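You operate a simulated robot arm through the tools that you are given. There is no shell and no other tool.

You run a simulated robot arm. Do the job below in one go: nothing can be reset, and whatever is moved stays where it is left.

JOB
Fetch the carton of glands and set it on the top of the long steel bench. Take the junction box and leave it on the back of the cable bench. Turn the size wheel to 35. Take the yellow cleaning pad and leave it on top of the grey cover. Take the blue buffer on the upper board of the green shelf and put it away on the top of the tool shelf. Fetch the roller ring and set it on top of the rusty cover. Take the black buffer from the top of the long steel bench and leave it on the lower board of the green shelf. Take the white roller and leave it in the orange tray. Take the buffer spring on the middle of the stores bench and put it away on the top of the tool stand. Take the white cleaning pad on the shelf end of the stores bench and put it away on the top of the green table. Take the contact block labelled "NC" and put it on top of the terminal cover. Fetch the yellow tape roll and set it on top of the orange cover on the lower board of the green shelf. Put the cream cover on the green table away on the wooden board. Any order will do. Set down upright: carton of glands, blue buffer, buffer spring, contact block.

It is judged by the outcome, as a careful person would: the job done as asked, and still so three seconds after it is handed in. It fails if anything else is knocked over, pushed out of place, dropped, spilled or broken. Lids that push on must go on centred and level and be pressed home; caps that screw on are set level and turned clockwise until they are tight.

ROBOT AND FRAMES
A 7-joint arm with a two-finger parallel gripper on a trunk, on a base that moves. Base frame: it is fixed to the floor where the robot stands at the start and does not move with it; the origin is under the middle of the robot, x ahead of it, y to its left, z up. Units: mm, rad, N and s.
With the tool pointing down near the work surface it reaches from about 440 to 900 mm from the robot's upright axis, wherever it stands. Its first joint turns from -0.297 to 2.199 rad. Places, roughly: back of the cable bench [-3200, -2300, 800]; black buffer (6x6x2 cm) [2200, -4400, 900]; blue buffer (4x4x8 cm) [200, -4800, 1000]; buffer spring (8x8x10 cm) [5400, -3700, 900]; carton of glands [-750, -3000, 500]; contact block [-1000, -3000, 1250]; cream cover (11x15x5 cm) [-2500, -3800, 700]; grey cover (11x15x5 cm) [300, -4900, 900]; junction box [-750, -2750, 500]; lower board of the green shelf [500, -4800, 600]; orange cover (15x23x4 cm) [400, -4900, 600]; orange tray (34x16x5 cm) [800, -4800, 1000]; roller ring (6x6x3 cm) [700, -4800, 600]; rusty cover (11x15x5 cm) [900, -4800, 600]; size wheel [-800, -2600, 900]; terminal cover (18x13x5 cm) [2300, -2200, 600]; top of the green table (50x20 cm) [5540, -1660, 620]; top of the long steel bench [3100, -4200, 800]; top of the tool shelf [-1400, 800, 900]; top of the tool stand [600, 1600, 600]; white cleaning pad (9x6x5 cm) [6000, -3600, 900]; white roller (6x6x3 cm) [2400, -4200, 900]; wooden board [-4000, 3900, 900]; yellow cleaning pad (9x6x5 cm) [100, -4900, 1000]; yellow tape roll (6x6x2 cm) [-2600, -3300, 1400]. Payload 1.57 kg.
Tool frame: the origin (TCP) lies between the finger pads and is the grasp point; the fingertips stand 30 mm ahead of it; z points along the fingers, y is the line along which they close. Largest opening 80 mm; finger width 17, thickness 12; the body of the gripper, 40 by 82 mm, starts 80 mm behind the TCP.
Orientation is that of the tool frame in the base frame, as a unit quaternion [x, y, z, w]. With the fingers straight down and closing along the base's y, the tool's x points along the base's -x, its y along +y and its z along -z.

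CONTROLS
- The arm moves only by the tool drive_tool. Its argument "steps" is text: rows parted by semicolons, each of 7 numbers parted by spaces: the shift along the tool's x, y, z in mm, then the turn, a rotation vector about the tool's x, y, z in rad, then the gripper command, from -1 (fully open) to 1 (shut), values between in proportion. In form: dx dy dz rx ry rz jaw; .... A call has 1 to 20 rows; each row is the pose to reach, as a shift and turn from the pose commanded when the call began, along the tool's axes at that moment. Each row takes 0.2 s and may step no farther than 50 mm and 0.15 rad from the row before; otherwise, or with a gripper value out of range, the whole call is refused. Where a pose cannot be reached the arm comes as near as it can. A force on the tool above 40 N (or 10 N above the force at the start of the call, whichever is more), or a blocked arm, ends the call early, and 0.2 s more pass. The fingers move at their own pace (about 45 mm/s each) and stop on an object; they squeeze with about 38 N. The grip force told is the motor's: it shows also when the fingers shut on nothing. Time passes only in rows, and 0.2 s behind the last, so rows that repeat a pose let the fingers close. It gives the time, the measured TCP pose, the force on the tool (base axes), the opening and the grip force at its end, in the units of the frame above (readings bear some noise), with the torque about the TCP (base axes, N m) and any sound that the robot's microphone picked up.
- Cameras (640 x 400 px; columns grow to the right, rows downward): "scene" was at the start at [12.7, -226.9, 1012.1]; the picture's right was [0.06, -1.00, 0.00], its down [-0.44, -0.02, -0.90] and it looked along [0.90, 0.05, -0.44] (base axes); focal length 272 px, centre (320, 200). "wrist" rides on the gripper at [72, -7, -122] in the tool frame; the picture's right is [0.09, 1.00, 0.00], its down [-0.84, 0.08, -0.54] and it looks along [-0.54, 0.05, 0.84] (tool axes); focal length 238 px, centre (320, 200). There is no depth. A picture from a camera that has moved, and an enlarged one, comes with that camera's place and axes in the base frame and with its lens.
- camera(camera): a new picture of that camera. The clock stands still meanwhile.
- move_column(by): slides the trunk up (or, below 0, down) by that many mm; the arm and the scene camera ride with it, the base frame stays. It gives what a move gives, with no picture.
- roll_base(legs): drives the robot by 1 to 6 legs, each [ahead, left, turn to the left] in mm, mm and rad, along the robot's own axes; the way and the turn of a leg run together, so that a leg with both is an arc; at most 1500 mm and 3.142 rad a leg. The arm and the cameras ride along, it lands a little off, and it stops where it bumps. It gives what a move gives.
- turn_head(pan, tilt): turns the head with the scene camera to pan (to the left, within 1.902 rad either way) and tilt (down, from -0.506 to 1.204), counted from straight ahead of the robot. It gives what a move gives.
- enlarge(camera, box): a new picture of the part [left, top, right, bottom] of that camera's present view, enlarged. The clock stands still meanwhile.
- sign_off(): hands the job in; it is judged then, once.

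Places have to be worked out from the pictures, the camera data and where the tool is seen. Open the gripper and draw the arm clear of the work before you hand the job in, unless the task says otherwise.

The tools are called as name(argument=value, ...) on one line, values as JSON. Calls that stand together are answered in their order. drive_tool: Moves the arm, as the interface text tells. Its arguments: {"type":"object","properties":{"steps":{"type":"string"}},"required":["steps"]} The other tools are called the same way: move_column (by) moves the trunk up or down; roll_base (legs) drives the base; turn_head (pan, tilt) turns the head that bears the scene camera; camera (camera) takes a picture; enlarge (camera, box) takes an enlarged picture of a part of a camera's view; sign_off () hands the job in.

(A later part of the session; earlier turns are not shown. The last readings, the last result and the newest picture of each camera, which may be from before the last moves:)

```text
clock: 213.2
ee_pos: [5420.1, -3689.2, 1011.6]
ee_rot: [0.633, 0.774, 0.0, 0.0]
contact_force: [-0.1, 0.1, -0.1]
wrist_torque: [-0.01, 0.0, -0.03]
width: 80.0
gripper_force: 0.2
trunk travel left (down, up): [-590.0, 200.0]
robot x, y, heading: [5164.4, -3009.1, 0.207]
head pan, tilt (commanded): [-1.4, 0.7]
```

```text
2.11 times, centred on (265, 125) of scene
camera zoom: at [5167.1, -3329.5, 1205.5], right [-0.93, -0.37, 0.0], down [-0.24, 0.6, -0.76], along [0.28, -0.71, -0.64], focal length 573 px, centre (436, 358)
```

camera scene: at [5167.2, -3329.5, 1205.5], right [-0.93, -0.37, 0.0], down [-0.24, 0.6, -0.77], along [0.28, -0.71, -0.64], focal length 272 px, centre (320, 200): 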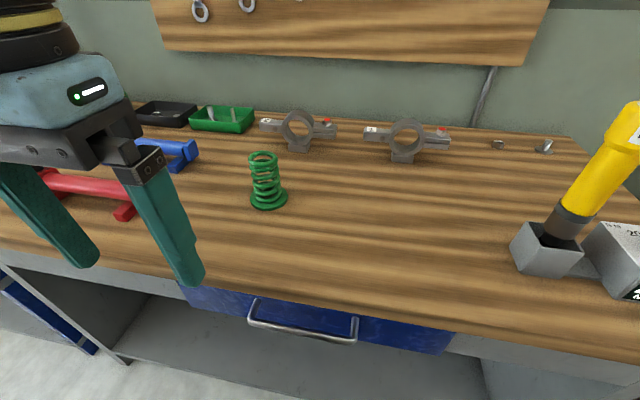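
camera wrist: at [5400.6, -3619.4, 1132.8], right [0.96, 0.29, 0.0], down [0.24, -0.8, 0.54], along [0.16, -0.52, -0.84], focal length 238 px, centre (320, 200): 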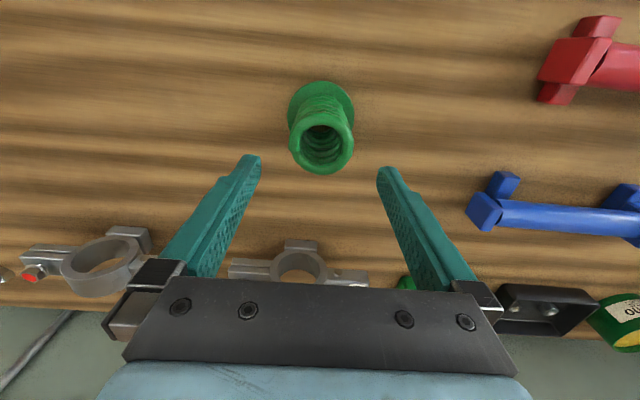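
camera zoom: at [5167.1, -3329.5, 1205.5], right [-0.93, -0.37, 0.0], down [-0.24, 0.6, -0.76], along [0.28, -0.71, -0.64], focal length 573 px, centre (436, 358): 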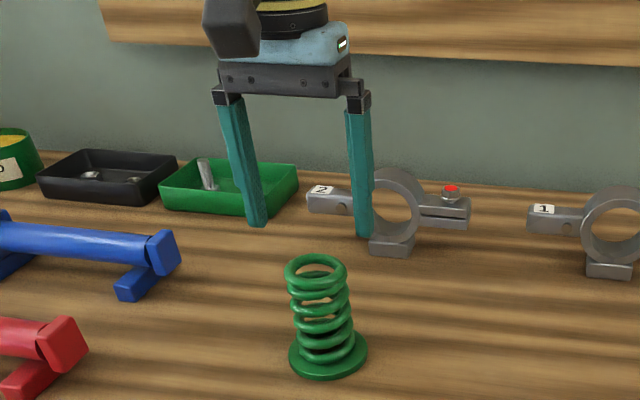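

The spring's top ring centre reads (5421, -3684). I adjust by 4 mm, lower and grip the coil.

drive_tool(steps="3.9 1.8 35 0 0 0 -1; 3.9 1.8 75 0 0 0 -1; 3.9 1.8 107 0 0 0 -1; 3.9 1.8 107 0 0 0 1; 3.9 1.8 107 0 0 0 1; 3.9 1.8 107 0 0 0 1; 3.9 1.8 107 0 0 0 1")

enlarge(camera="scene", box=[175, 30, 355, 220])

```text
clock: 214.8
ee_pos: [5423.9, -3683.1, 904.2]
ee_rot: [0.633, 0.774, -0.001, 0.001]
contact_force: [0.2, 2.0, 0.0]
wrist_torque: [0.04, 0.23, -0.12]
width: 50.7
gripper_force: 34.2
trunk travel left (down, up): [-590.0, 200.0]
robot x, y, heading: [5166.9, -3008.3, 0.212]
head pan, tilt (commanded): [-1.4, 0.7]
```

```text
2.11 times, centred on (265, 125) of scene
camera zoom: at [5167.1, -3329.4, 1205.5], right [-0.93, -0.37, 0.0], down [-0.24, 0.6, -0.76], along [0.28, -0.71, -0.64], focal length 573 px, centre (436, 358)
```

zoom: 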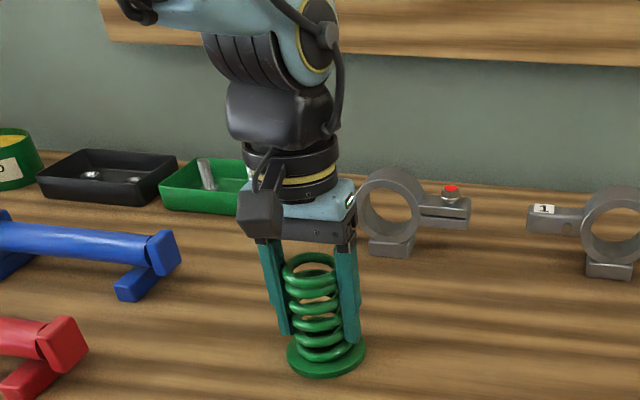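

The coil is gripped at 50.7 mm. I lift and draw back.

drive_tool(steps="0 0 0 0 0 0 1; 0 0 -25 0 0 0 1; 0 0 -70 0 0 0 1; 0 0 -115 0 0 0 1; 0 0 -160 0 0 0 1; 45 0 -180 0 0 0 1; 90 0 -180 0 0 0 1; 135 0 -180 0 0 0 1; 180 0 -180 0 0 0 1; 225 0 -180 0 0 0 1; 270 0 -180 0 0 0 1; 300 0 -180 0 0 0 1")

camera(camera="wrist")

camera(camera="scene")

```text
clock: 217.4
ee_pos: [5362.6, -3388.4, 1085.0]
ee_rot: [0.633, 0.774, 0.0, 0.001]
contact_force: [0.6, -0.1, -5.3]
wrist_torque: [0.07, 0.02, -0.02]
width: 48.7
gripper_force: 37.6
trunk travel left (down, up): [-590.0, 200.0]
robot x, y, heading: [5162.5, -3006.4, 0.212]
head pan, tilt (commanded): [-1.4, 0.7]
```

```text
taken
camera wrist: at [5341.7, -3318.9, 1206.8], right [0.96, 0.29, 0.0], down [0.24, -0.8, 0.54], along [0.16, -0.52, -0.84], focal length 238 px, centre (320, 200)
```

wrist: 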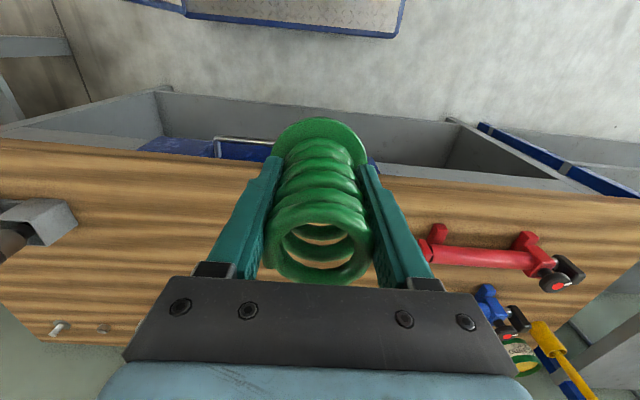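

```text
taken
camera scene: at [5167.3, -3330.0, 1205.3], right [-0.93, -0.37, 0.0], down [-0.24, 0.6, -0.76], along [0.28, -0.71, -0.64], focal length 272 px, centre (320, 200)
```

scene: 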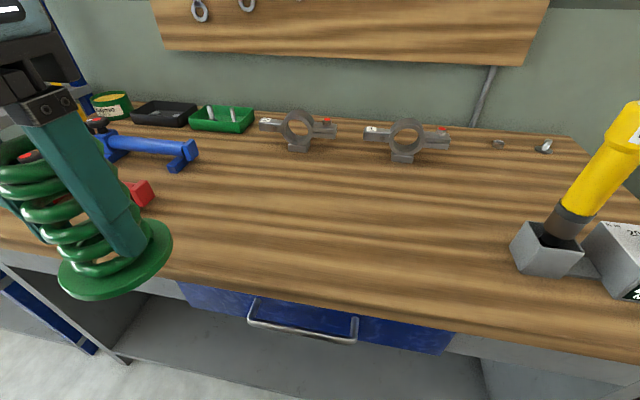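

The spring is held upright. I go back to the corridor middle and reverse out the way I came.

roll_base(legs=[[0, 320, 0], [-1500, 0, 0], [-1500, 0, 0], [-1150, 0, 0]])

roll_base(legs=[[-400, 0, 0], [0, 0, 1.36]])

turn_head(pan=-0.2, tilt=0.3)

camera(camera="scene")

```text
clock: 239.2
ee_pos: [1243.8, -4015.1, 1086.6]
ee_rot: [0.624, 0.781, 0.0, -0.001]
contact_force: [-0.4, -0.3, -4.5]
wrist_torque: [0.01, -0.03, 0.04]
width: 48.5
gripper_force: 38.0
trunk travel left (down, up): [-590.0, 200.0]
robot x, y, heading: [1036.3, -3636.4, 0.232]
head pan, tilt (commanded): [-1.4, 0.7]
```

```text
clock: 245.1
ee_pos: [1054.2, -3598.1, 1084.5]
ee_rot: [-0.021, 1.0, 0.0, 0.0]
contact_force: [0.5, 0.1, -5.6]
wrist_torque: [0.0, 0.03, -0.01]
width: 48.2
gripper_force: 38.2
trunk travel left (down, up): [-590.0, 200.0]
robot x, y, heading: [645.3, -3728.8, 1.62]
head pan, tilt (commanded): [-1.4, 0.7]
```

```text
clock: 246.5
ee_pos: [1055.3, -3596.6, 1085.3]
ee_rot: [-0.02, 1.0, 0.0, 0.0]
contact_force: [0.3, 0.4, -5.2]
wrist_torque: [0.01, 0.05, 0.03]
width: 48.5
gripper_force: 38.2
trunk travel left (down, up): [-590.0, 200.0]
robot x, y, heading: [647.4, -3732.6, 1.619]
head pan, tilt (commanded): [-0.201, 0.3]
```

```text
taken
camera scene: at [895.6, -3709.2, 1241.5], right [0.99, -0.15, 0.0], down [-0.04, -0.29, -0.96], along [0.14, 0.94, -0.3], focal length 272 px, centre (320, 200)
```

scene: 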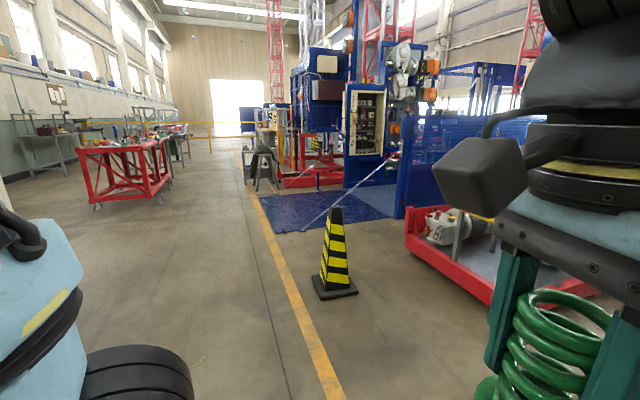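

A clear view ahead: a red-framed stand at left, a small grey stand near the blue plate. I enlarge both areas.

enlarge(camera="scene", box=[210, 110, 330, 220])

enlarge(camera="scene", box=[50, 100, 210, 220])

```text
3.64 times, centred on (270, 165) of scene
camera zoom: at [895.6, -3709.2, 1241.5], right [0.99, -0.15, 0.0], down [-0.04, -0.29, -0.96], along [0.14, 0.94, -0.3], focal length 990 px, centre (502, 327)
```

zoom: 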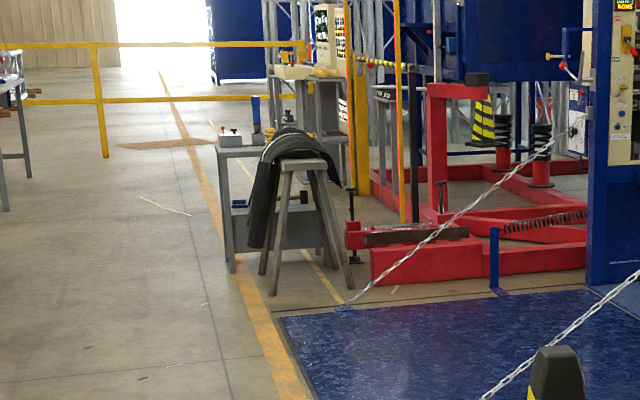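

```text
3.33 times, centred on (130, 160) of scene
camera zoom: at [895.6, -3709.2, 1241.5], right [0.99, -0.15, 0.0], down [-0.04, -0.29, -0.96], along [0.14, 0.94, -0.3], focal length 908 px, centre (953, 333)
```

zoom: 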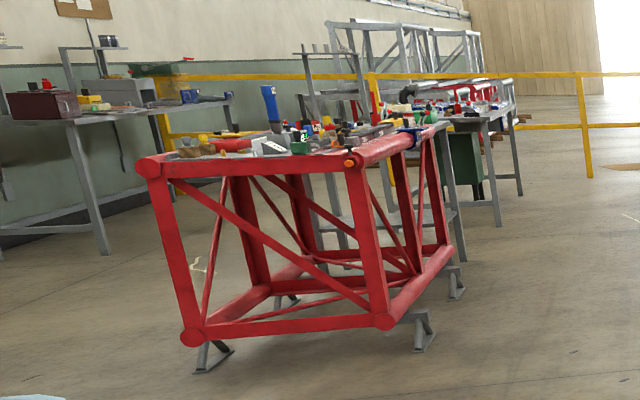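

The tool stand must be the grey stand near the stool with the jacket. I drive north past the cone with wide margin for a closer look.

roll_base(legs=[[0, 330, -0.049], [1500, 0, 0], [1400, 0, 0]])

turn_head(pan=-0.1, tilt=0.3)

camera(camera="scene")

turn_head(pan=-1.0, tilt=0.4)

camera(camera="scene")

```text
clock: 262.5
ee_pos: [748.8, -675.8, 1085.4]
ee_rot: [-0.001, 1.0, 0.0, 0.0]
contact_force: [-0.7, -0.5, -4.9]
wrist_torque: [0.0, 0.03, 0.0]
width: 48.0
gripper_force: 38.8
trunk travel left (down, up): [-590.0, 200.0]
robot x, y, heading: [338.9, -796.6, 1.586]
head pan, tilt (commanded): [-0.201, 0.3]
```

```text
clock: 263.2
ee_pos: [750.4, -675.7, 1084.4]
ee_rot: [-0.001, 1.0, -0.001, 0.001]
contact_force: [0.1, 0.1, -5.6]
wrist_torque: [-0.01, 0.06, 0.01]
width: 48.2
gripper_force: 37.9
trunk travel left (down, up): [-590.0, 200.0]
robot x, y, heading: [338.2, -791.8, 1.58]
head pan, tilt (commanded): [-0.099, 0.3]
```

```text
taken
camera scene: at [577.2, -779.8, 1241.6], right [1.0, -0.09, 0.0], down [-0.03, -0.29, -0.96], along [0.09, 0.95, -0.3], focal length 272 px, centre (320, 200)
```

scene: 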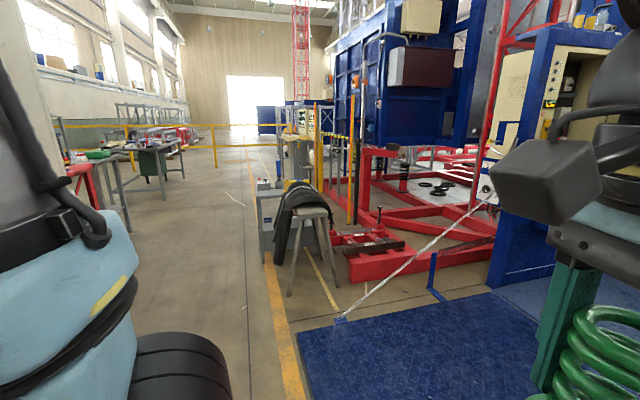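

```text
clock: 264.4
ee_pos: [749.6, -675.3, 1085.0]
ee_rot: [-0.001, 1.0, 0.0, 0.0]
contact_force: [1.0, 0.1, -6.1]
wrist_torque: [-0.02, 0.05, 0.03]
width: 48.1
gripper_force: 38.0
trunk travel left (down, up): [-590.0, 200.0]
robot x, y, heading: [341.0, -792.5, 1.583]
head pan, tilt (commanded): [-1.0, 0.4]
```

```text
taken
camera scene: at [646.2, -821.9, 1232.3], right [0.55, -0.84, 0.0], down [-0.33, -0.21, -0.92], along [0.77, 0.51, -0.39], focal length 272 px, centre (320, 200)
```

scene: 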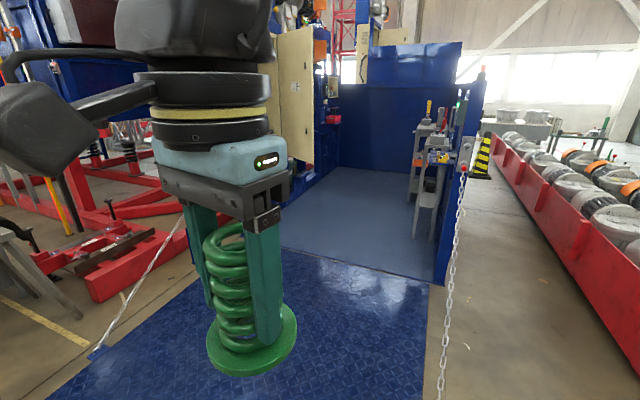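

I enlarge the stand area.

turn_head(pan=-0.1, tilt=0.3)

enlarge(camera="scene", box=[230, 150, 370, 310])

```text
clock: 265.6
ee_pos: [750.3, -676.1, 1084.4]
ee_rot: [-0.001, 1.0, 0.0, 0.0]
contact_force: [-0.6, 0.4, -4.8]
wrist_torque: [0.01, 0.05, 0.0]
width: 48.3
gripper_force: 38.1
trunk travel left (down, up): [-590.0, 200.0]
robot x, y, heading: [332.6, -792.2, 1.576]
head pan, tilt (commanded): [-0.099, 0.3]
```

```text
2.50 times, centred on (300, 230) of scene
camera zoom: at [577.2, -779.8, 1241.6], right [1.0, -0.09, 0.0], down [-0.03, -0.29, -0.96], along [0.09, 0.95, -0.3], focal length 681 px, centre (370, 125)
```

zoom: 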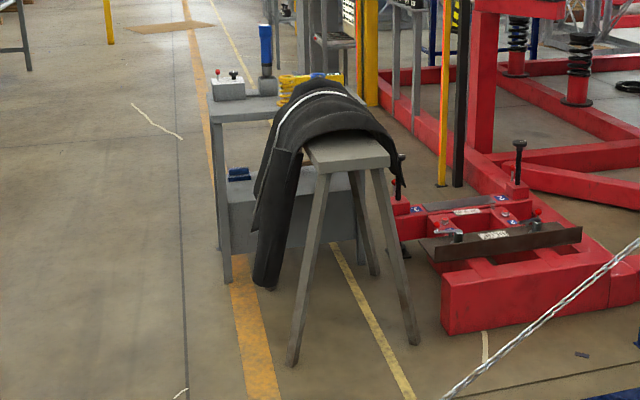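

The tool stand is the grey table (top z≈603, roughly x 230–745, y 1400–1700) behind the sawhorse, so I approach it from its west side. I slide left and drive up there.

roll_base(legs=[[0, 580, -0.01], [1200, 0, 0], [800, 0, 0]])

turn_head(pan=-0.9, tilt=0.6)

camera(camera="scene")

```text
clock: 278.4
ee_pos: [227.4, 1295.5, 1084.9]
ee_rot: [0.021, 1.0, 0.0, 0.0]
contact_force: [-1.5, -0.3, -5.5]
wrist_torque: [0.02, 0.03, -0.02]
width: 47.9
gripper_force: 38.6
trunk travel left (down, up): [-590.0, 200.0]
robot x, y, heading: [-191.6, 1196.8, 1.542]
head pan, tilt (commanded): [-0.099, 0.3]
```

```text
clock: 279.5
ee_pos: [227.6, 1295.0, 1085.7]
ee_rot: [0.021, 1.0, 0.0, 0.0]
contact_force: [0.6, -0.5, -5.7]
wrist_torque: [-0.03, 0.05, -0.02]
width: 47.8
gripper_force: 38.2
trunk travel left (down, up): [-590.0, 200.0]
robot x, y, heading: [-189.8, 1193.0, 1.538]
head pan, tilt (commanded): [-0.901, 0.6]
```

```text
taken
camera scene: at [109.2, 1159.0, 1214.1], right [0.6, -0.8, 0.0], down [-0.45, -0.34, -0.83], along [0.66, 0.49, -0.56], focal length 272 px, centre (320, 200)
```

scene: 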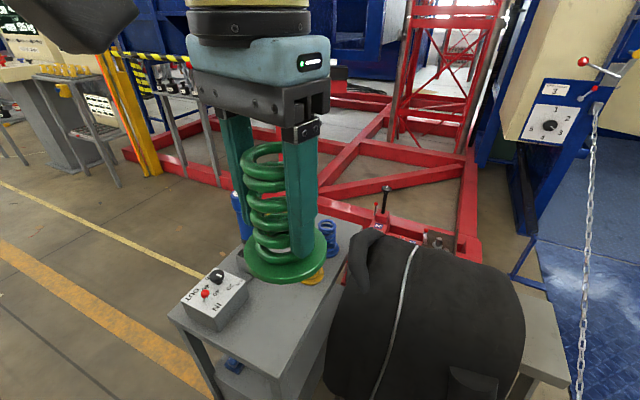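

I take the wrist view to see the stand's top around the held spring.

camera(camera="wrist")

enlarge(camera="scene", box=[160, 180, 360, 400])

```text
taken
camera wrist: at [155.8, 1292.2, 1206.9], right [-0.05, 1.0, 0.0], down [0.84, 0.04, 0.54], along [0.54, 0.03, -0.84], focal length 238 px, centre (320, 200)
```

wrist: 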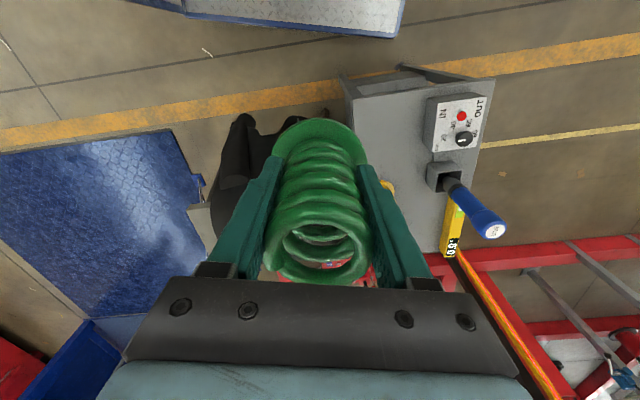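

```text
1.82 times, centred on (260, 290) of scene
camera zoom: at [109.2, 1159.0, 1214.1], right [0.6, -0.8, 0.0], down [-0.45, -0.34, -0.83], along [0.66, 0.49, -0.56], focal length 495 px, centre (429, 36)
```

zoom: 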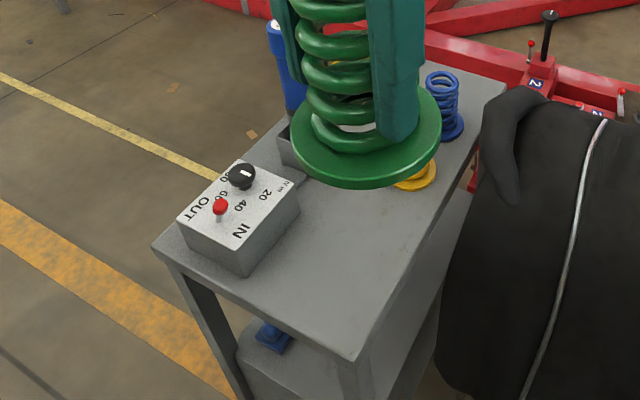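

I see free space on the stand's front-left part; target for the spring's axis about (354, 1481), stand top z≈605. I move there and lower to about 60 mm above.

drive_tool(steps="-23.7 38.3 0 0 0 0 1; -47.4 76.6 0 0 0 0 1; -71 115 0 0 0 0 1; -94.6 153.2 0 0 0 0 1; -118.3 191.5 0 0 0 0 1; -118.3 191.5 45 0 0 0 1; -118.3 191.5 90 0 0 0 1; -118.3 191.5 135 0 0 0 1; -118.3 191.5 180 0 0 0 1; -118.3 191.5 225 0 0 0 1; -118.3 191.5 270 0 0 0 1; -118.3 191.5 315 0 0 0 1; -118.3 191.5 360 0 0 0 1; -118.3 191.5 360 0 0 0 1")

camera(camera="scene")

enlarge(camera="scene", box=[160, 150, 360, 350])

camera(camera="wrist")

```text
clock: 282.5
ee_pos: [354.9, 1479.7, 726.2]
ee_rot: [0.021, 1.0, 0.001, 0.0]
contact_force: [0.1, 0.5, -4.5]
wrist_torque: [0.04, 0.03, -0.02]
width: 48.2
gripper_force: 37.7
trunk travel left (down, up): [-590.0, 200.0]
robot x, y, heading: [-191.1, 1193.9, 1.537]
head pan, tilt (commanded): [-0.901, 0.6]
```

```text
taken
camera scene: at [109.2, 1158.9, 1214.1], right [0.6, -0.8, 0.0], down [-0.45, -0.34, -0.83], along [0.66, 0.49, -0.57], focal length 272 px, centre (320, 200)
```

scene: 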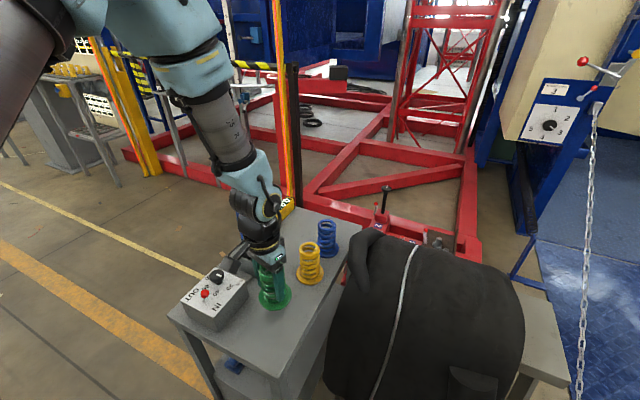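

```text
2.00 times, centred on (260, 250) of scene
camera zoom: at [109.2, 1158.9, 1214.1], right [0.6, -0.8, 0.0], down [-0.45, -0.34, -0.83], along [0.66, 0.49, -0.57], focal length 545 px, centre (440, 100)
```

zoom: 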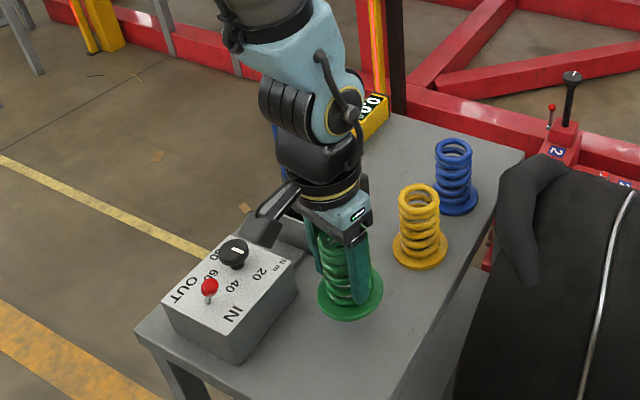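

```text
taken
camera wrist: at [283.0, 1476.4, 848.7], right [-0.05, 1.0, 0.0], down [0.84, 0.04, 0.54], along [0.54, 0.03, -0.84], focal length 238 px, centre (320, 200)
```

wrist: 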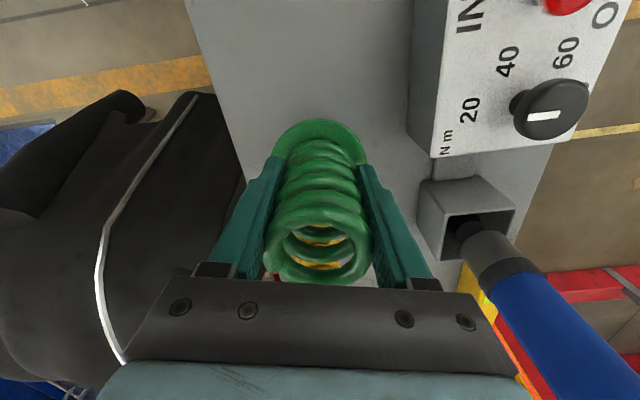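

The spot is right beside the yellow and blue springs with good clearance. I lower 55 mm, then feel for contact.

drive_tool(steps="0 0 25 0 0 0 1; 0 0 45 0 0 0 1; 0 0 55 0 0 0 1; 0 0 55 0 0 0 1")

enlarge(camera="scene", box=[210, 220, 350, 340])

```text
clock: 283.5
ee_pos: [353.7, 1482.7, 671.9]
ee_rot: [0.021, 1.0, 0.002, 0.002]
contact_force: [-2.8, -1.2, 28.1]
wrist_torque: [-1.06, -0.17, -0.36]
width: 47.9
gripper_force: 38.1
trunk travel left (down, up): [-590.0, 200.0]
robot x, y, heading: [-189.4, 1197.9, 1.541]
head pan, tilt (commanded): [-0.901, 0.6]
```

```text
3.33 times, centred on (280, 280) of scene
camera zoom: at [108.3, 1158.5, 1214.7], right [0.6, -0.8, 0.0], down [-0.45, -0.34, -0.83], along [0.66, 0.49, -0.56], focal length 908 px, centre (453, -67)
```

zoom: 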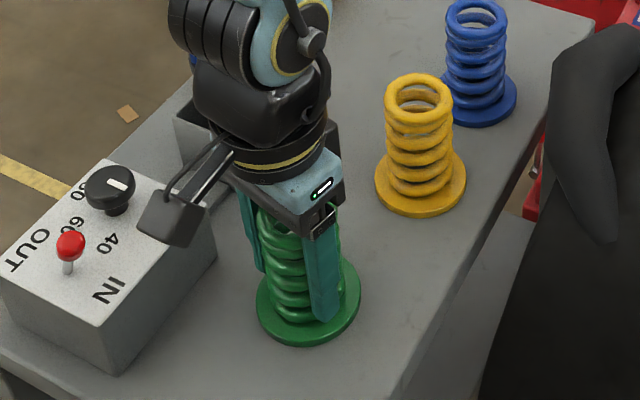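

Contact came with some torque: the spring leans a little in the fingers. I ease up 1 mm and tilt the tool slightly to level it.

drive_tool(steps="0 0 -1.5 0.02 0 0 1; 0 0 -1.5 0.035 0 0 1; 0 0 -0.5 0.035 0 0 1")

```text
clock: 284.3
ee_pos: [354.3, 1483.0, 671.5]
ee_rot: [0.02, 1.0, -0.017, 0.001]
contact_force: [4.1, 7.3, 27.3]
wrist_torque: [1.67, -0.52, -0.05]
width: 47.2
gripper_force: 38.2
trunk travel left (down, up): [-590.0, 200.0]
robot x, y, heading: [-188.6, 1197.3, 1.536]
head pan, tilt (commanded): [-0.901, 0.6]
```

The torque changed sign, so I tilted too far; I return to the balance angle.

drive_tool(steps="0 0 -0.5 -0.012 0 0 1; 0 0 -0.5 -0.021 0 0 1; 0 0 -0.5 -0.021 0 0 1")

```text
clock: 285.1
ee_pos: [352.7, 1481.9, 670.7]
ee_rot: [0.02, 1.0, -0.008, -0.001]
contact_force: [3.9, -1.4, 5.1]
wrist_torque: [0.36, -0.28, -0.15]
width: 47.6
gripper_force: 38.0
trunk travel left (down, up): [-590.0, 200.0]
robot x, y, heading: [-189.3, 1195.1, 1.541]
head pan, tilt (commanded): [-0.901, 0.6]
```

Nearly level with light contact. I open fully and lift straight up.

drive_tool(steps="0 0 0.5 0 0 0 1; 0 0 0.5 0 0 0 -1; 0 0 0.5 0 0 0 -1; 0 0 0.5 0 0 0 -1; 0 0 -20 0 0 0 -1; 0 0 -60 0 0 0 -1; 0 0 -105 0 0 0 -1; 0 0 -150 0 0 0 -1; 0 0 -195 0 0 0 -1; 0 0 -240 0 0 0 -1; 0 0 -285 0 0 0 -1; 0 0 -330 0 0 0 -1; 0 0 -375 0 0 0 -1")

enlarge(camera="scene", box=[160, 170, 380, 360])

```text
clock: 287.9
ee_pos: [353.9, 1486.7, 1049.4]
ee_rot: [0.022, 1.0, -0.007, 0.0]
contact_force: [1.1, 0.1, -0.1]
wrist_torque: [0.0, 0.02, 0.04]
width: 80.1
gripper_force: 0.0
trunk travel left (down, up): [-590.0, 200.0]
robot x, y, heading: [-189.5, 1193.5, 1.538]
head pan, tilt (commanded): [-0.901, 0.6]
```

```text
2.11 times, centred on (270, 265) of scene
camera zoom: at [109.4, 1159.0, 1214.0], right [0.6, -0.8, 0.0], down [-0.45, -0.34, -0.82], along [0.66, 0.49, -0.57], focal length 573 px, centre (425, 63)
```

zoom: 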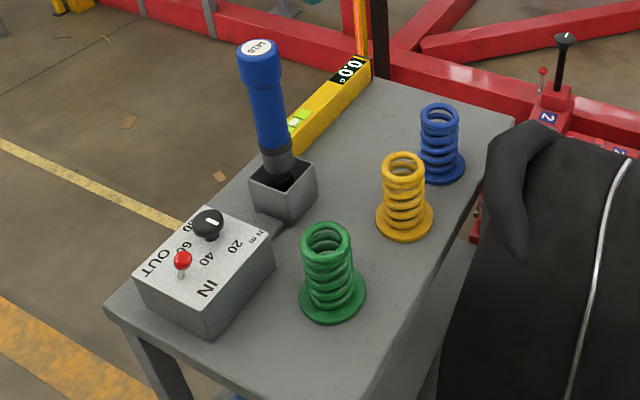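

The green spring stands upright on the tool stand. I tuck the arm and drive back south toward the middle table for the carton.

drive_tool(steps="22 -40 0 -0.014 0 0 -1; 45 -80 0 -0.014 0 0 -1; 68 -120 0 -0.014 0 0 -1; 90 -155 0 -0.014 0 0 -1; 110 -180 0 -0.014 0 0 -1")

roll_base(legs=[[-1000, 0, 0], [-900, 0, 0], [0, 0, -2.92]])

turn_head(pan=-0.9, tilt=0.3)

camera(camera="scene")

```text
clock: 289.1
ee_pos: [237.5, 1315.2, 1049.1]
ee_rot: [0.02, 1.0, 0.001, 0.0]
contact_force: [0.2, -0.1, -1.0]
wrist_torque: [-0.01, 0.0, 0.01]
width: 80.1
gripper_force: 0.1
trunk travel left (down, up): [-590.0, 200.0]
robot x, y, heading: [-188.6, 1194.0, 1.538]
head pan, tilt (commanded): [-0.901, 0.6]
```

```text
clock: 305.3
ee_pos: [-616.5, -931.4, 1049.1]
ee_rot: [0.992, 0.129, 0.0, 0.0]
contact_force: [-0.3, 0.1, 0.0]
wrist_torque: [-0.03, -0.01, 0.0]
width: 80.1
gripper_force: 0.0
trunk travel left (down, up): [-590.0, 200.0]
robot x, y, heading: [-245.5, -688.9, -1.298]
head pan, tilt (commanded): [-0.901, 0.6]
```

```text
clock: 306.1
ee_pos: [-615.8, -931.4, 1049.4]
ee_rot: [0.992, 0.129, 0.0, 0.0]
contact_force: [0.1, -0.2, -0.4]
wrist_torque: [0.0, -0.01, -0.04]
width: 80.1
gripper_force: 0.1
trunk travel left (down, up): [-590.0, 200.0]
robot x, y, heading: [-244.7, -690.7, -1.303]
head pan, tilt (commanded): [-0.901, 0.3]
```

```text
taken
camera scene: at [-540.8, -752.1, 1241.5], right [-0.81, 0.59, 0.0], down [0.18, 0.24, -0.96], along [-0.56, -0.77, -0.3], focal length 272 px, centre (320, 200)
```

scene: 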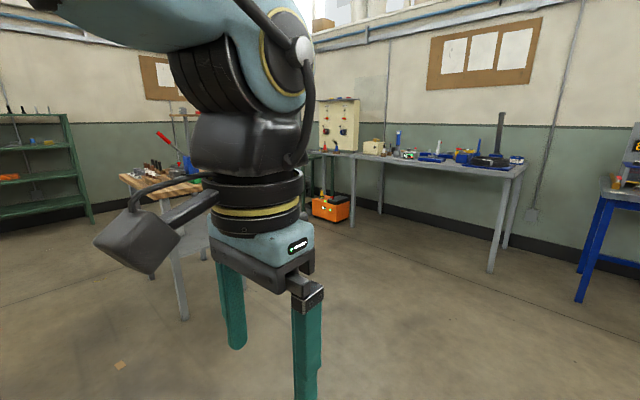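

I correct the heading and drive alongside the middle table, standing further off for a low reach.

roll_base(legs=[[0, 0, -0.08], [1120, -30, 0], [1120, -30, 0]])

move_column(by=-400)

turn_head(pan=-1.5, tilt=0.3)

camera(camera="scene")

```text
clock: 317.8
ee_pos: [-286.4, -3141.6, 1049.3]
ee_rot: [0.997, 0.076, 0.0, 0.0]
contact_force: [0.2, 0.5, -0.2]
wrist_torque: [0.0, -0.01, 0.03]
width: 79.9
gripper_force: 0.1
trunk travel left (down, up): [-590.0, 200.0]
robot x, y, heading: [109.3, -2942.8, -1.407]
head pan, tilt (commanded): [-0.901, 0.3]
```

```text
clock: 321.6
ee_pos: [-286.5, -3142.7, 650.0]
ee_rot: [0.997, 0.077, -0.001, 0.0]
contact_force: [-0.5, -0.8, 0.0]
wrist_torque: [0.01, -0.01, 0.04]
width: 80.3
gripper_force: 0.0
trunk travel left (down, up): [-190.0, 600.0]
robot x, y, heading: [109.4, -2940.1, -1.415]
head pan, tilt (commanded): [-0.901, 0.3]
```

```text
clock: 322.6
ee_pos: [-284.8, -3141.3, 650.7]
ee_rot: [0.997, 0.077, -0.001, 0.001]
contact_force: [0.3, -0.1, 0.2]
wrist_torque: [0.0, 0.0, -0.02]
width: 79.9
gripper_force: 0.0
trunk travel left (down, up): [-190.0, 600.0]
robot x, y, heading: [108.7, -2943.3, -1.404]
head pan, tilt (commanded): [-1.499, 0.3]
```

```text
taken
camera scene: at [-219.8, -2924.1, 841.6], right [-0.23, 0.97, 0.0], down [0.29, 0.07, -0.96], along [-0.93, -0.22, -0.3], focal length 272 px, centre (320, 200)
```

scene: 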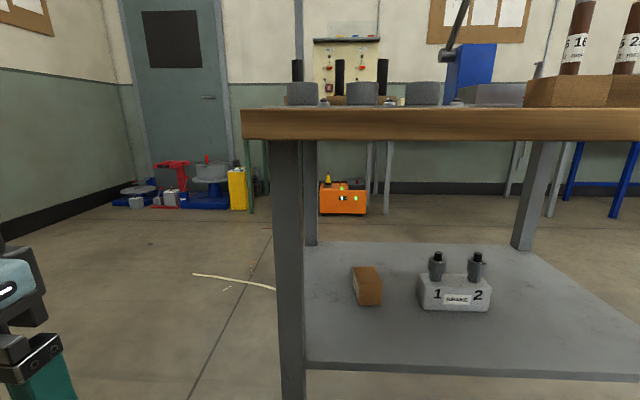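

The lower board is visible now. I enlarge it to fix the carton's place.

enlarge(camera="scene", box=[270, 230, 530, 390])

move_column(by=-180)

camera(camera="scene")

enlarge(camera="scene", box=[270, 170, 530, 330])

```text
2.46 times, centred on (400, 310) of scene
camera zoom: at [-219.8, -2924.1, 841.6], right [-0.23, 0.97, 0.0], down [0.29, 0.07, -0.96], along [-0.93, -0.22, -0.3], focal length 670 px, centre (123, -71)
```

zoom: 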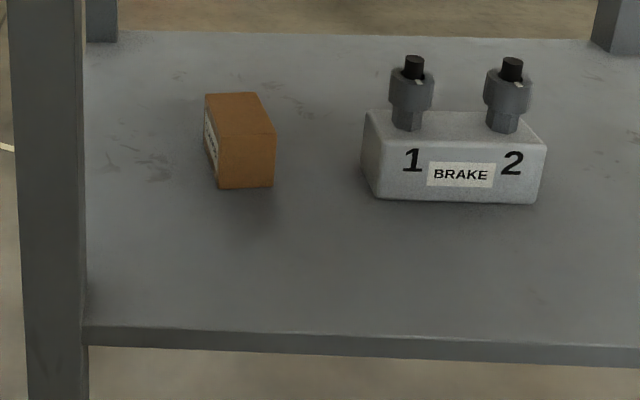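

```text
clock: 324.6
ee_pos: [-287.0, -3141.0, 469.6]
ee_rot: [0.997, 0.077, 0.0, 0.0]
contact_force: [0.2, 0.6, -0.1]
wrist_torque: [0.02, 0.04, 0.02]
width: 80.0
gripper_force: 0.0
trunk travel left (down, up): [-10.0, 780.0]
robot x, y, heading: [108.9, -2942.4, -1.409]
head pan, tilt (commanded): [-1.499, 0.3]
```

```text
taken
camera scene: at [-219.8, -2924.1, 661.6], right [-0.23, 0.97, 0.0], down [0.29, 0.07, -0.96], along [-0.93, -0.22, -0.3], focal length 272 px, centre (320, 200)
```

scene: 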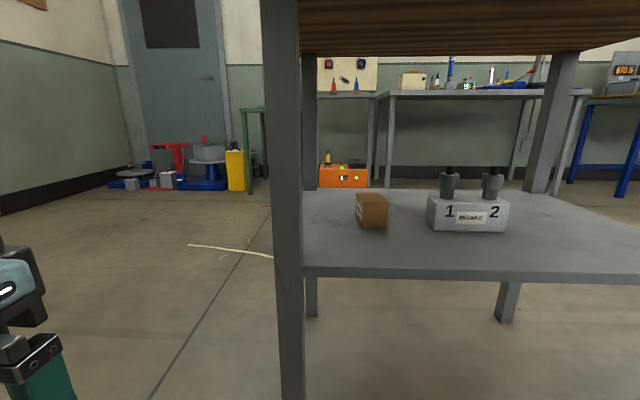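

```text
2.46 times, centred on (400, 250) of scene
camera zoom: at [-219.8, -2924.1, 661.6], right [-0.23, 0.97, 0.0], down [0.29, 0.07, -0.96], along [-0.93, -0.22, -0.3], focal length 670 px, centre (123, 77)
```

zoom: 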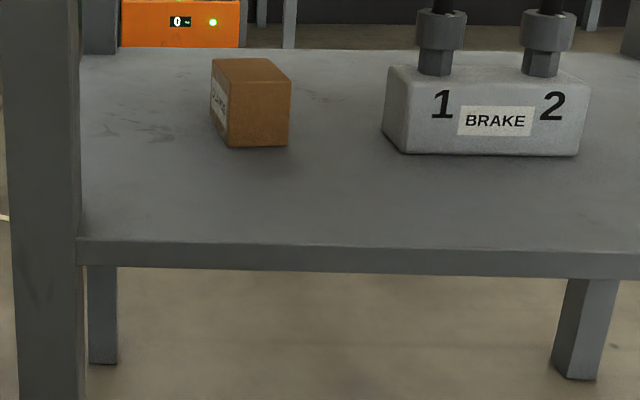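

Carton: 48 x 67 x 53 mm, centre (-763, -2944), on the board at z≈450, turned to about -2.83 rad. I must reach under the table top with a tilted tool, so I first back the base 300 mm for a good arm pose.

roll_base(legs=[[-300, 0, 0]])

drive_tool(steps="0 0 -40 0 0 -0.08 -1; 0 0 -90 0 0 -0.157 -1; 0 0 -90 0 0 -0.157 -1")

drive_tool(steps="0 0 0 0 -0.14 0 -1; 0 0 0 0 -0.28 0 -1; 0 0 0 0 -0.42 0 -1; 0 0 0 0 -0.56 0 -1; 0 0 0 0 -0.70 0 -1; 0 0 0 0 -0.84 0 -1; 0 0 0 0 -0.873 0 -1; 0 0 0 0 -0.873 0 -1")

camera(camera="scene")

camera(camera="wrist")

```text
clock: 326.6
ee_pos: [-333.9, -2846.7, 469.9]
ee_rot: [0.997, 0.078, 0.0, 0.0]
contact_force: [-0.2, 0.1, -0.2]
wrist_torque: [-0.01, 0.0, -0.01]
width: 79.9
gripper_force: 0.0
trunk travel left (down, up): [-10.0, 780.0]
robot x, y, heading: [63.2, -2643.8, -1.403]
head pan, tilt (commanded): [-1.499, 0.3]
```

```text
clock: 327.4
ee_pos: [-334.0, -2846.9, 558.8]
ee_rot: [0.988, 0.157, 0.0, 0.0]
contact_force: [-0.8, 0.7, 0.0]
wrist_torque: [-0.01, 0.01, 0.02]
width: 79.9
gripper_force: 0.1
trunk travel left (down, up): [-10.0, 780.0]
robot x, y, heading: [58.1, -2645.8, -1.404]
head pan, tilt (commanded): [-1.499, 0.3]
```

```text
clock: 329.2
ee_pos: [-411.8, -2812.3, 491.9]
ee_rot: [0.895, 0.142, -0.417, 0.067]
contact_force: [0.9, -0.2, 0.5]
wrist_torque: [-0.02, -0.01, -0.02]
width: 80.2
gripper_force: 0.1
out of reach, approached as far as the arm can: row 1, 2, 3, 4, 5, 6, 7, 8
trunk travel left (down, up): [-10.0, 780.0]
robot x, y, heading: [61.8, -2643.0, -1.404]
head pan, tilt (commanded): [-1.499, 0.3]
```

```text
taken
camera scene: at [-269.5, -2627.7, 661.6], right [-0.24, 0.97, 0.0], down [0.29, 0.07, -0.96], along [-0.93, -0.23, -0.3], focal length 272 px, centre (320, 200)
```

scene: 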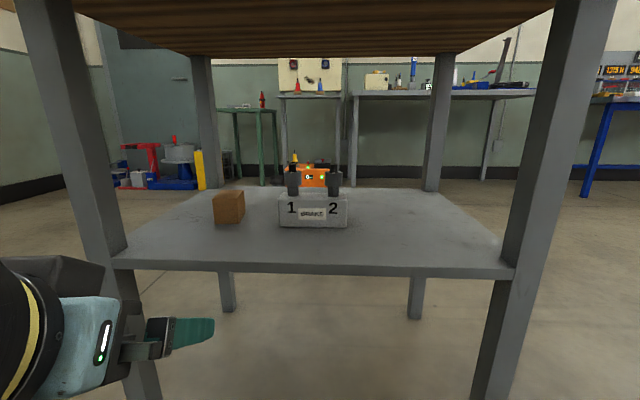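

```text
taken
camera wrist: at [-280.6, -2762.4, 514.5], right [0.36, -0.93, -0.07], down [-0.09, -0.11, 0.99], along [-0.93, -0.35, -0.13], focal length 238 px, centre (320, 200)
```

wrist: 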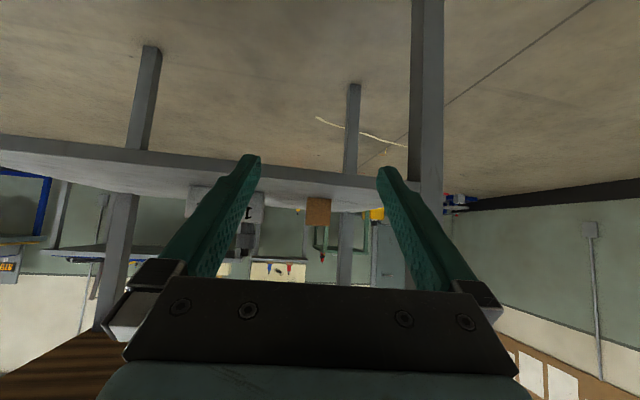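

The tool is pitched 50° as wanted (the arm came a little forward by itself). The wrist camera sees the carton straight ahead; I advance along the approach line, stopping short to check.

drive_tool(steps="-28.9 3 34.5 0 0 0 -1; -57.9 6 68.9 0 0 0 -1; -86.8 9 103.4 0 0 0 -1; -115.7 12 137.9 0 0 0 -1; -144.7 14 172.4 0 0 0 -1; -173.6 16 206.8 0 0 0 -1; -186.5 16.8 222.1 0 0 0 -1; -186.5 16.8 222.1 0 0 0 -1")

camera(camera="wrist")

camera(camera="scene")

```text
clock: 331.1
ee_pos: [-674.3, -2920.6, 488.7]
ee_rot: [0.895, 0.143, -0.417, 0.067]
contact_force: [0.4, 0.6, 0.1]
wrist_torque: [0.01, -0.01, -0.01]
width: 80.2
gripper_force: 0.0
trunk travel left (down, up): [-10.0, 780.0]
robot x, y, heading: [61.3, -2647.2, -1.404]
head pan, tilt (commanded): [-1.499, 0.3]
```

```text
taken
camera wrist: at [-542.3, -2869.5, 511.0], right [0.37, -0.93, -0.07], down [-0.09, -0.11, 0.99], along [-0.93, -0.36, -0.13], focal length 238 px, centre (320, 200)
```

wrist: 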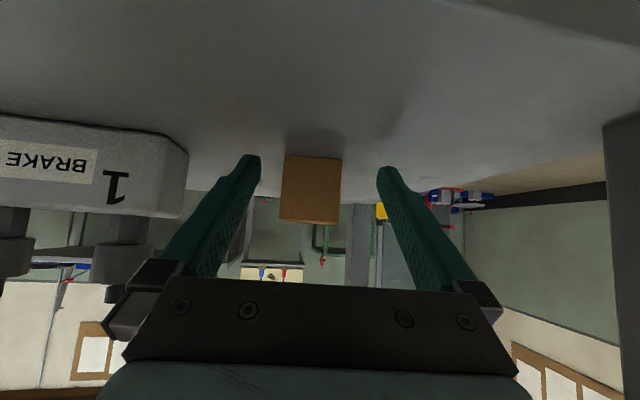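

```text
taken
camera scene: at [-269.5, -2627.7, 661.6], right [-0.24, 0.97, 0.0], down [0.29, 0.07, -0.96], along [-0.93, -0.23, -0.3], focal length 272 px, centre (320, 200)
```

scene: 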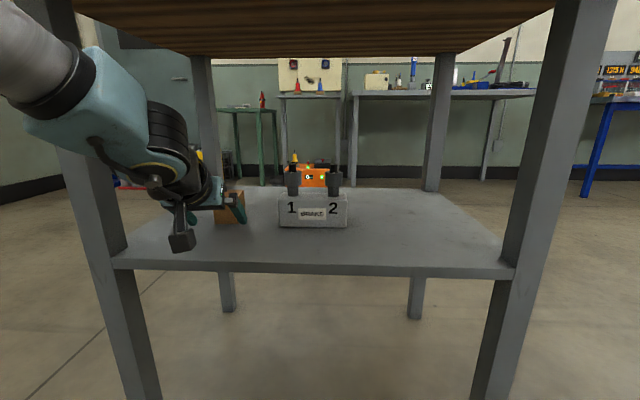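

The carton's centre is 5 mm off the tool's line; I correct, advance 88 mm and close.

drive_tool(steps="-14 -5.2 17 0 0 0 -1; -42 -5.2 50 0 0 0 -1; -56.6 -5.2 67.4 0 0 0 -1; -56.6 -5.2 67.4 0 0 0 1; -56.6 -5.2 67.4 0 0 0 1; -56.6 -5.2 67.4 0 0 0 1; -56.6 -5.2 67.4 0 0 0 1")

camera(camera="wrist")

```text
clock: 332.6
ee_pos: [-761.9, -2941.3, 487.8]
ee_rot: [0.895, 0.142, -0.418, 0.066]
contact_force: [-0.6, -1.2, 1.3]
wrist_torque: [-0.06, -0.07, -0.02]
width: 49.8
gripper_force: 33.9
trunk travel left (down, up): [-10.0, 780.0]
robot x, y, heading: [60.0, -2644.8, -1.401]
head pan, tilt (commanded): [-1.499, 0.3]
```

```text
taken
camera wrist: at [-629.4, -2891.7, 511.5], right [0.37, -0.93, -0.07], down [-0.09, -0.11, 0.99], along [-0.93, -0.36, -0.13], focal length 238 px, centre (320, 200)
```

wrist: 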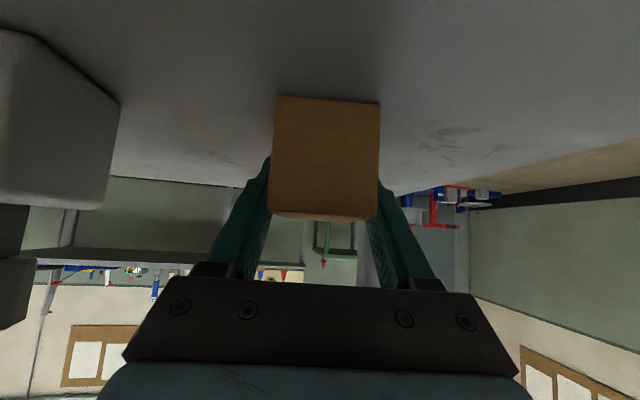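

The carton is held. I lift it 25 mm and withdraw along the same line.

drive_tool(steps="0 0 0 0 0 0 1; -9.2 0 -7.7 0 0 0 1; -19.2 0 -16.1 0 0 0 1; 9.7 0 -50.6 0 0 0 1; 38.7 0 -85 0 0 0 1; 67.6 0 -119.5 0 0 0 1; 96.5 0 -154 0 0 0 1; 125.5 0 -188.5 0 0 0 1; 154.4 0 -222.9 0 0 0 1; 183.3 0 -257.4 0 0 0 1; 199 0 -276 0 0 0 1")

camera(camera="scene")

```text
clock: 335.1
ee_pos: [-438.0, -2835.9, 512.9]
ee_rot: [0.895, 0.142, -0.417, 0.066]
contact_force: [0.5, 0.2, -1.3]
wrist_torque: [0.01, 0.01, 0.0]
width: 49.6
gripper_force: 38.0
trunk travel left (down, up): [-10.0, 780.0]
robot x, y, heading: [60.4, -2640.5, -1.403]
head pan, tilt (commanded): [-1.499, 0.3]
```

```text
taken
camera scene: at [-269.6, -2627.7, 661.6], right [-0.24, 0.97, 0.0], down [0.29, 0.07, -0.96], along [-0.93, -0.23, -0.3], focal length 272 px, centre (320, 200)
```

scene: 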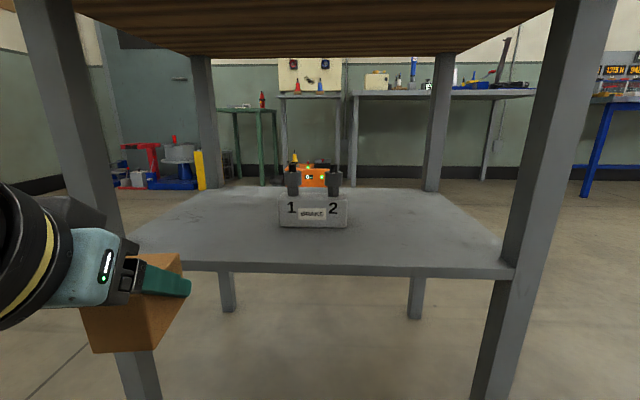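

The carton is out and held upright. I raise the trunk and drive to the long steel bench.

move_column(by=400)

roll_base(legs=[[0, 200, 0], [0, 0, 1.6], [0, -600, 0], [800, -440, 0], [1400, 0, 0]])

move_column(by=200)

turn_head(pan=-1.1, tilt=0.5)

camera(camera="scene")

```text
clock: 338.9
ee_pos: [-438.7, -2835.6, 913.6]
ee_rot: [0.895, 0.142, -0.418, 0.066]
contact_force: [0.1, -0.3, -2.3]
wrist_torque: [-0.04, 0.0, 0.0]
width: 49.7
gripper_force: 38.2
trunk travel left (down, up): [-410.0, 380.0]
robot x, y, heading: [59.4, -2642.4, -1.407]
head pan, tilt (commanded): [-1.499, 0.3]
```

```text
clock: 358.4
ee_pos: [2845.5, -3666.4, 913.1]
ee_rot: [0.512, 0.748, -0.239, 0.349]
contact_force: [-0.3, -0.2, -1.1]
wrist_torque: [-0.01, 0.03, 0.0]
width: 49.7
gripper_force: 38.1
trunk travel left (down, up): [-410.0, 380.0]
robot x, y, heading: [2625.6, -3176.0, 0.226]
head pan, tilt (commanded): [-1.499, 0.3]
```

```text
clock: 360.6
ee_pos: [2845.7, -3666.8, 1113.6]
ee_rot: [0.511, 0.749, -0.238, 0.349]
contact_force: [0.9, 0.8, -1.8]
wrist_torque: [-0.02, 0.02, 0.0]
width: 49.5
gripper_force: 38.4
trunk travel left (down, up): [-610.0, 180.0]
robot x, y, heading: [2629.4, -3180.0, 0.224]
head pan, tilt (commanded): [-1.499, 0.3]
```

```text
clock: 361.4
ee_pos: [2847.6, -3666.8, 1112.5]
ee_rot: [0.511, 0.748, -0.239, 0.349]
contact_force: [-0.1, 0.8, -1.5]
wrist_torque: [-0.03, -0.02, 0.0]
width: 49.5
gripper_force: 37.9
trunk travel left (down, up): [-610.0, 180.0]
robot x, y, heading: [2627.3, -3180.5, 0.227]
head pan, tilt (commanded): [-1.1, 0.499]
```

```text
taken
camera scene: at [2658.9, -3494.1, 1243.2], right [-0.77, -0.64, 0.0], down [-0.31, 0.37, -0.88], along [0.56, -0.67, -0.48], focal length 272 px, centre (320, 200)
```

scene: 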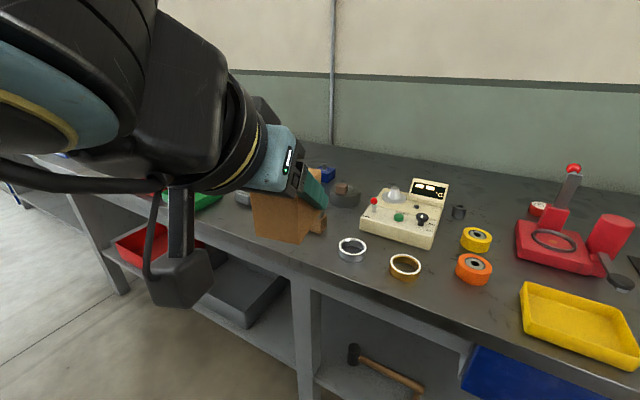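

Many things stand on the bench. I look further right along it for a free spot and for the black buffer and white roller.

turn_head(pan=-1.75, tilt=0.5)

camera(camera="scene")

camera(camera="wrist")

```text
clock: 362.5
ee_pos: [2847.8, -3666.8, 1113.4]
ee_rot: [0.511, 0.748, -0.238, 0.35]
contact_force: [0.1, 0.5, -1.6]
wrist_torque: [0.0, 0.01, -0.01]
width: 49.8
gripper_force: 38.0
trunk travel left (down, up): [-610.0, 180.0]
robot x, y, heading: [2626.4, -3181.0, 0.227]
head pan, tilt (commanded): [-1.751, 0.499]
```

```text
taken
camera scene: at [2604.8, -3515.1, 1243.2], right [-1.0, -0.05, 0.0], down [-0.02, 0.48, -0.88], along [0.04, -0.88, -0.48], focal length 272 px, centre (320, 200)
```

scene: 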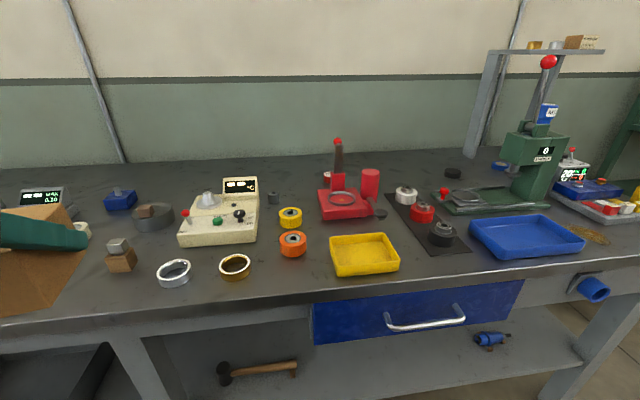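

```text
taken
camera wrist: at [2790.1, -3538.9, 1136.1], right [0.91, 0.42, -0.07], down [0.12, -0.09, 0.99], along [0.41, -0.9, -0.13], focal length 238 px, centre (320, 200)
```

wrist: 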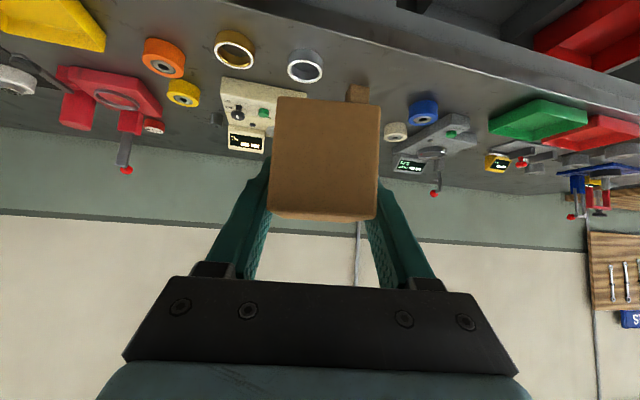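

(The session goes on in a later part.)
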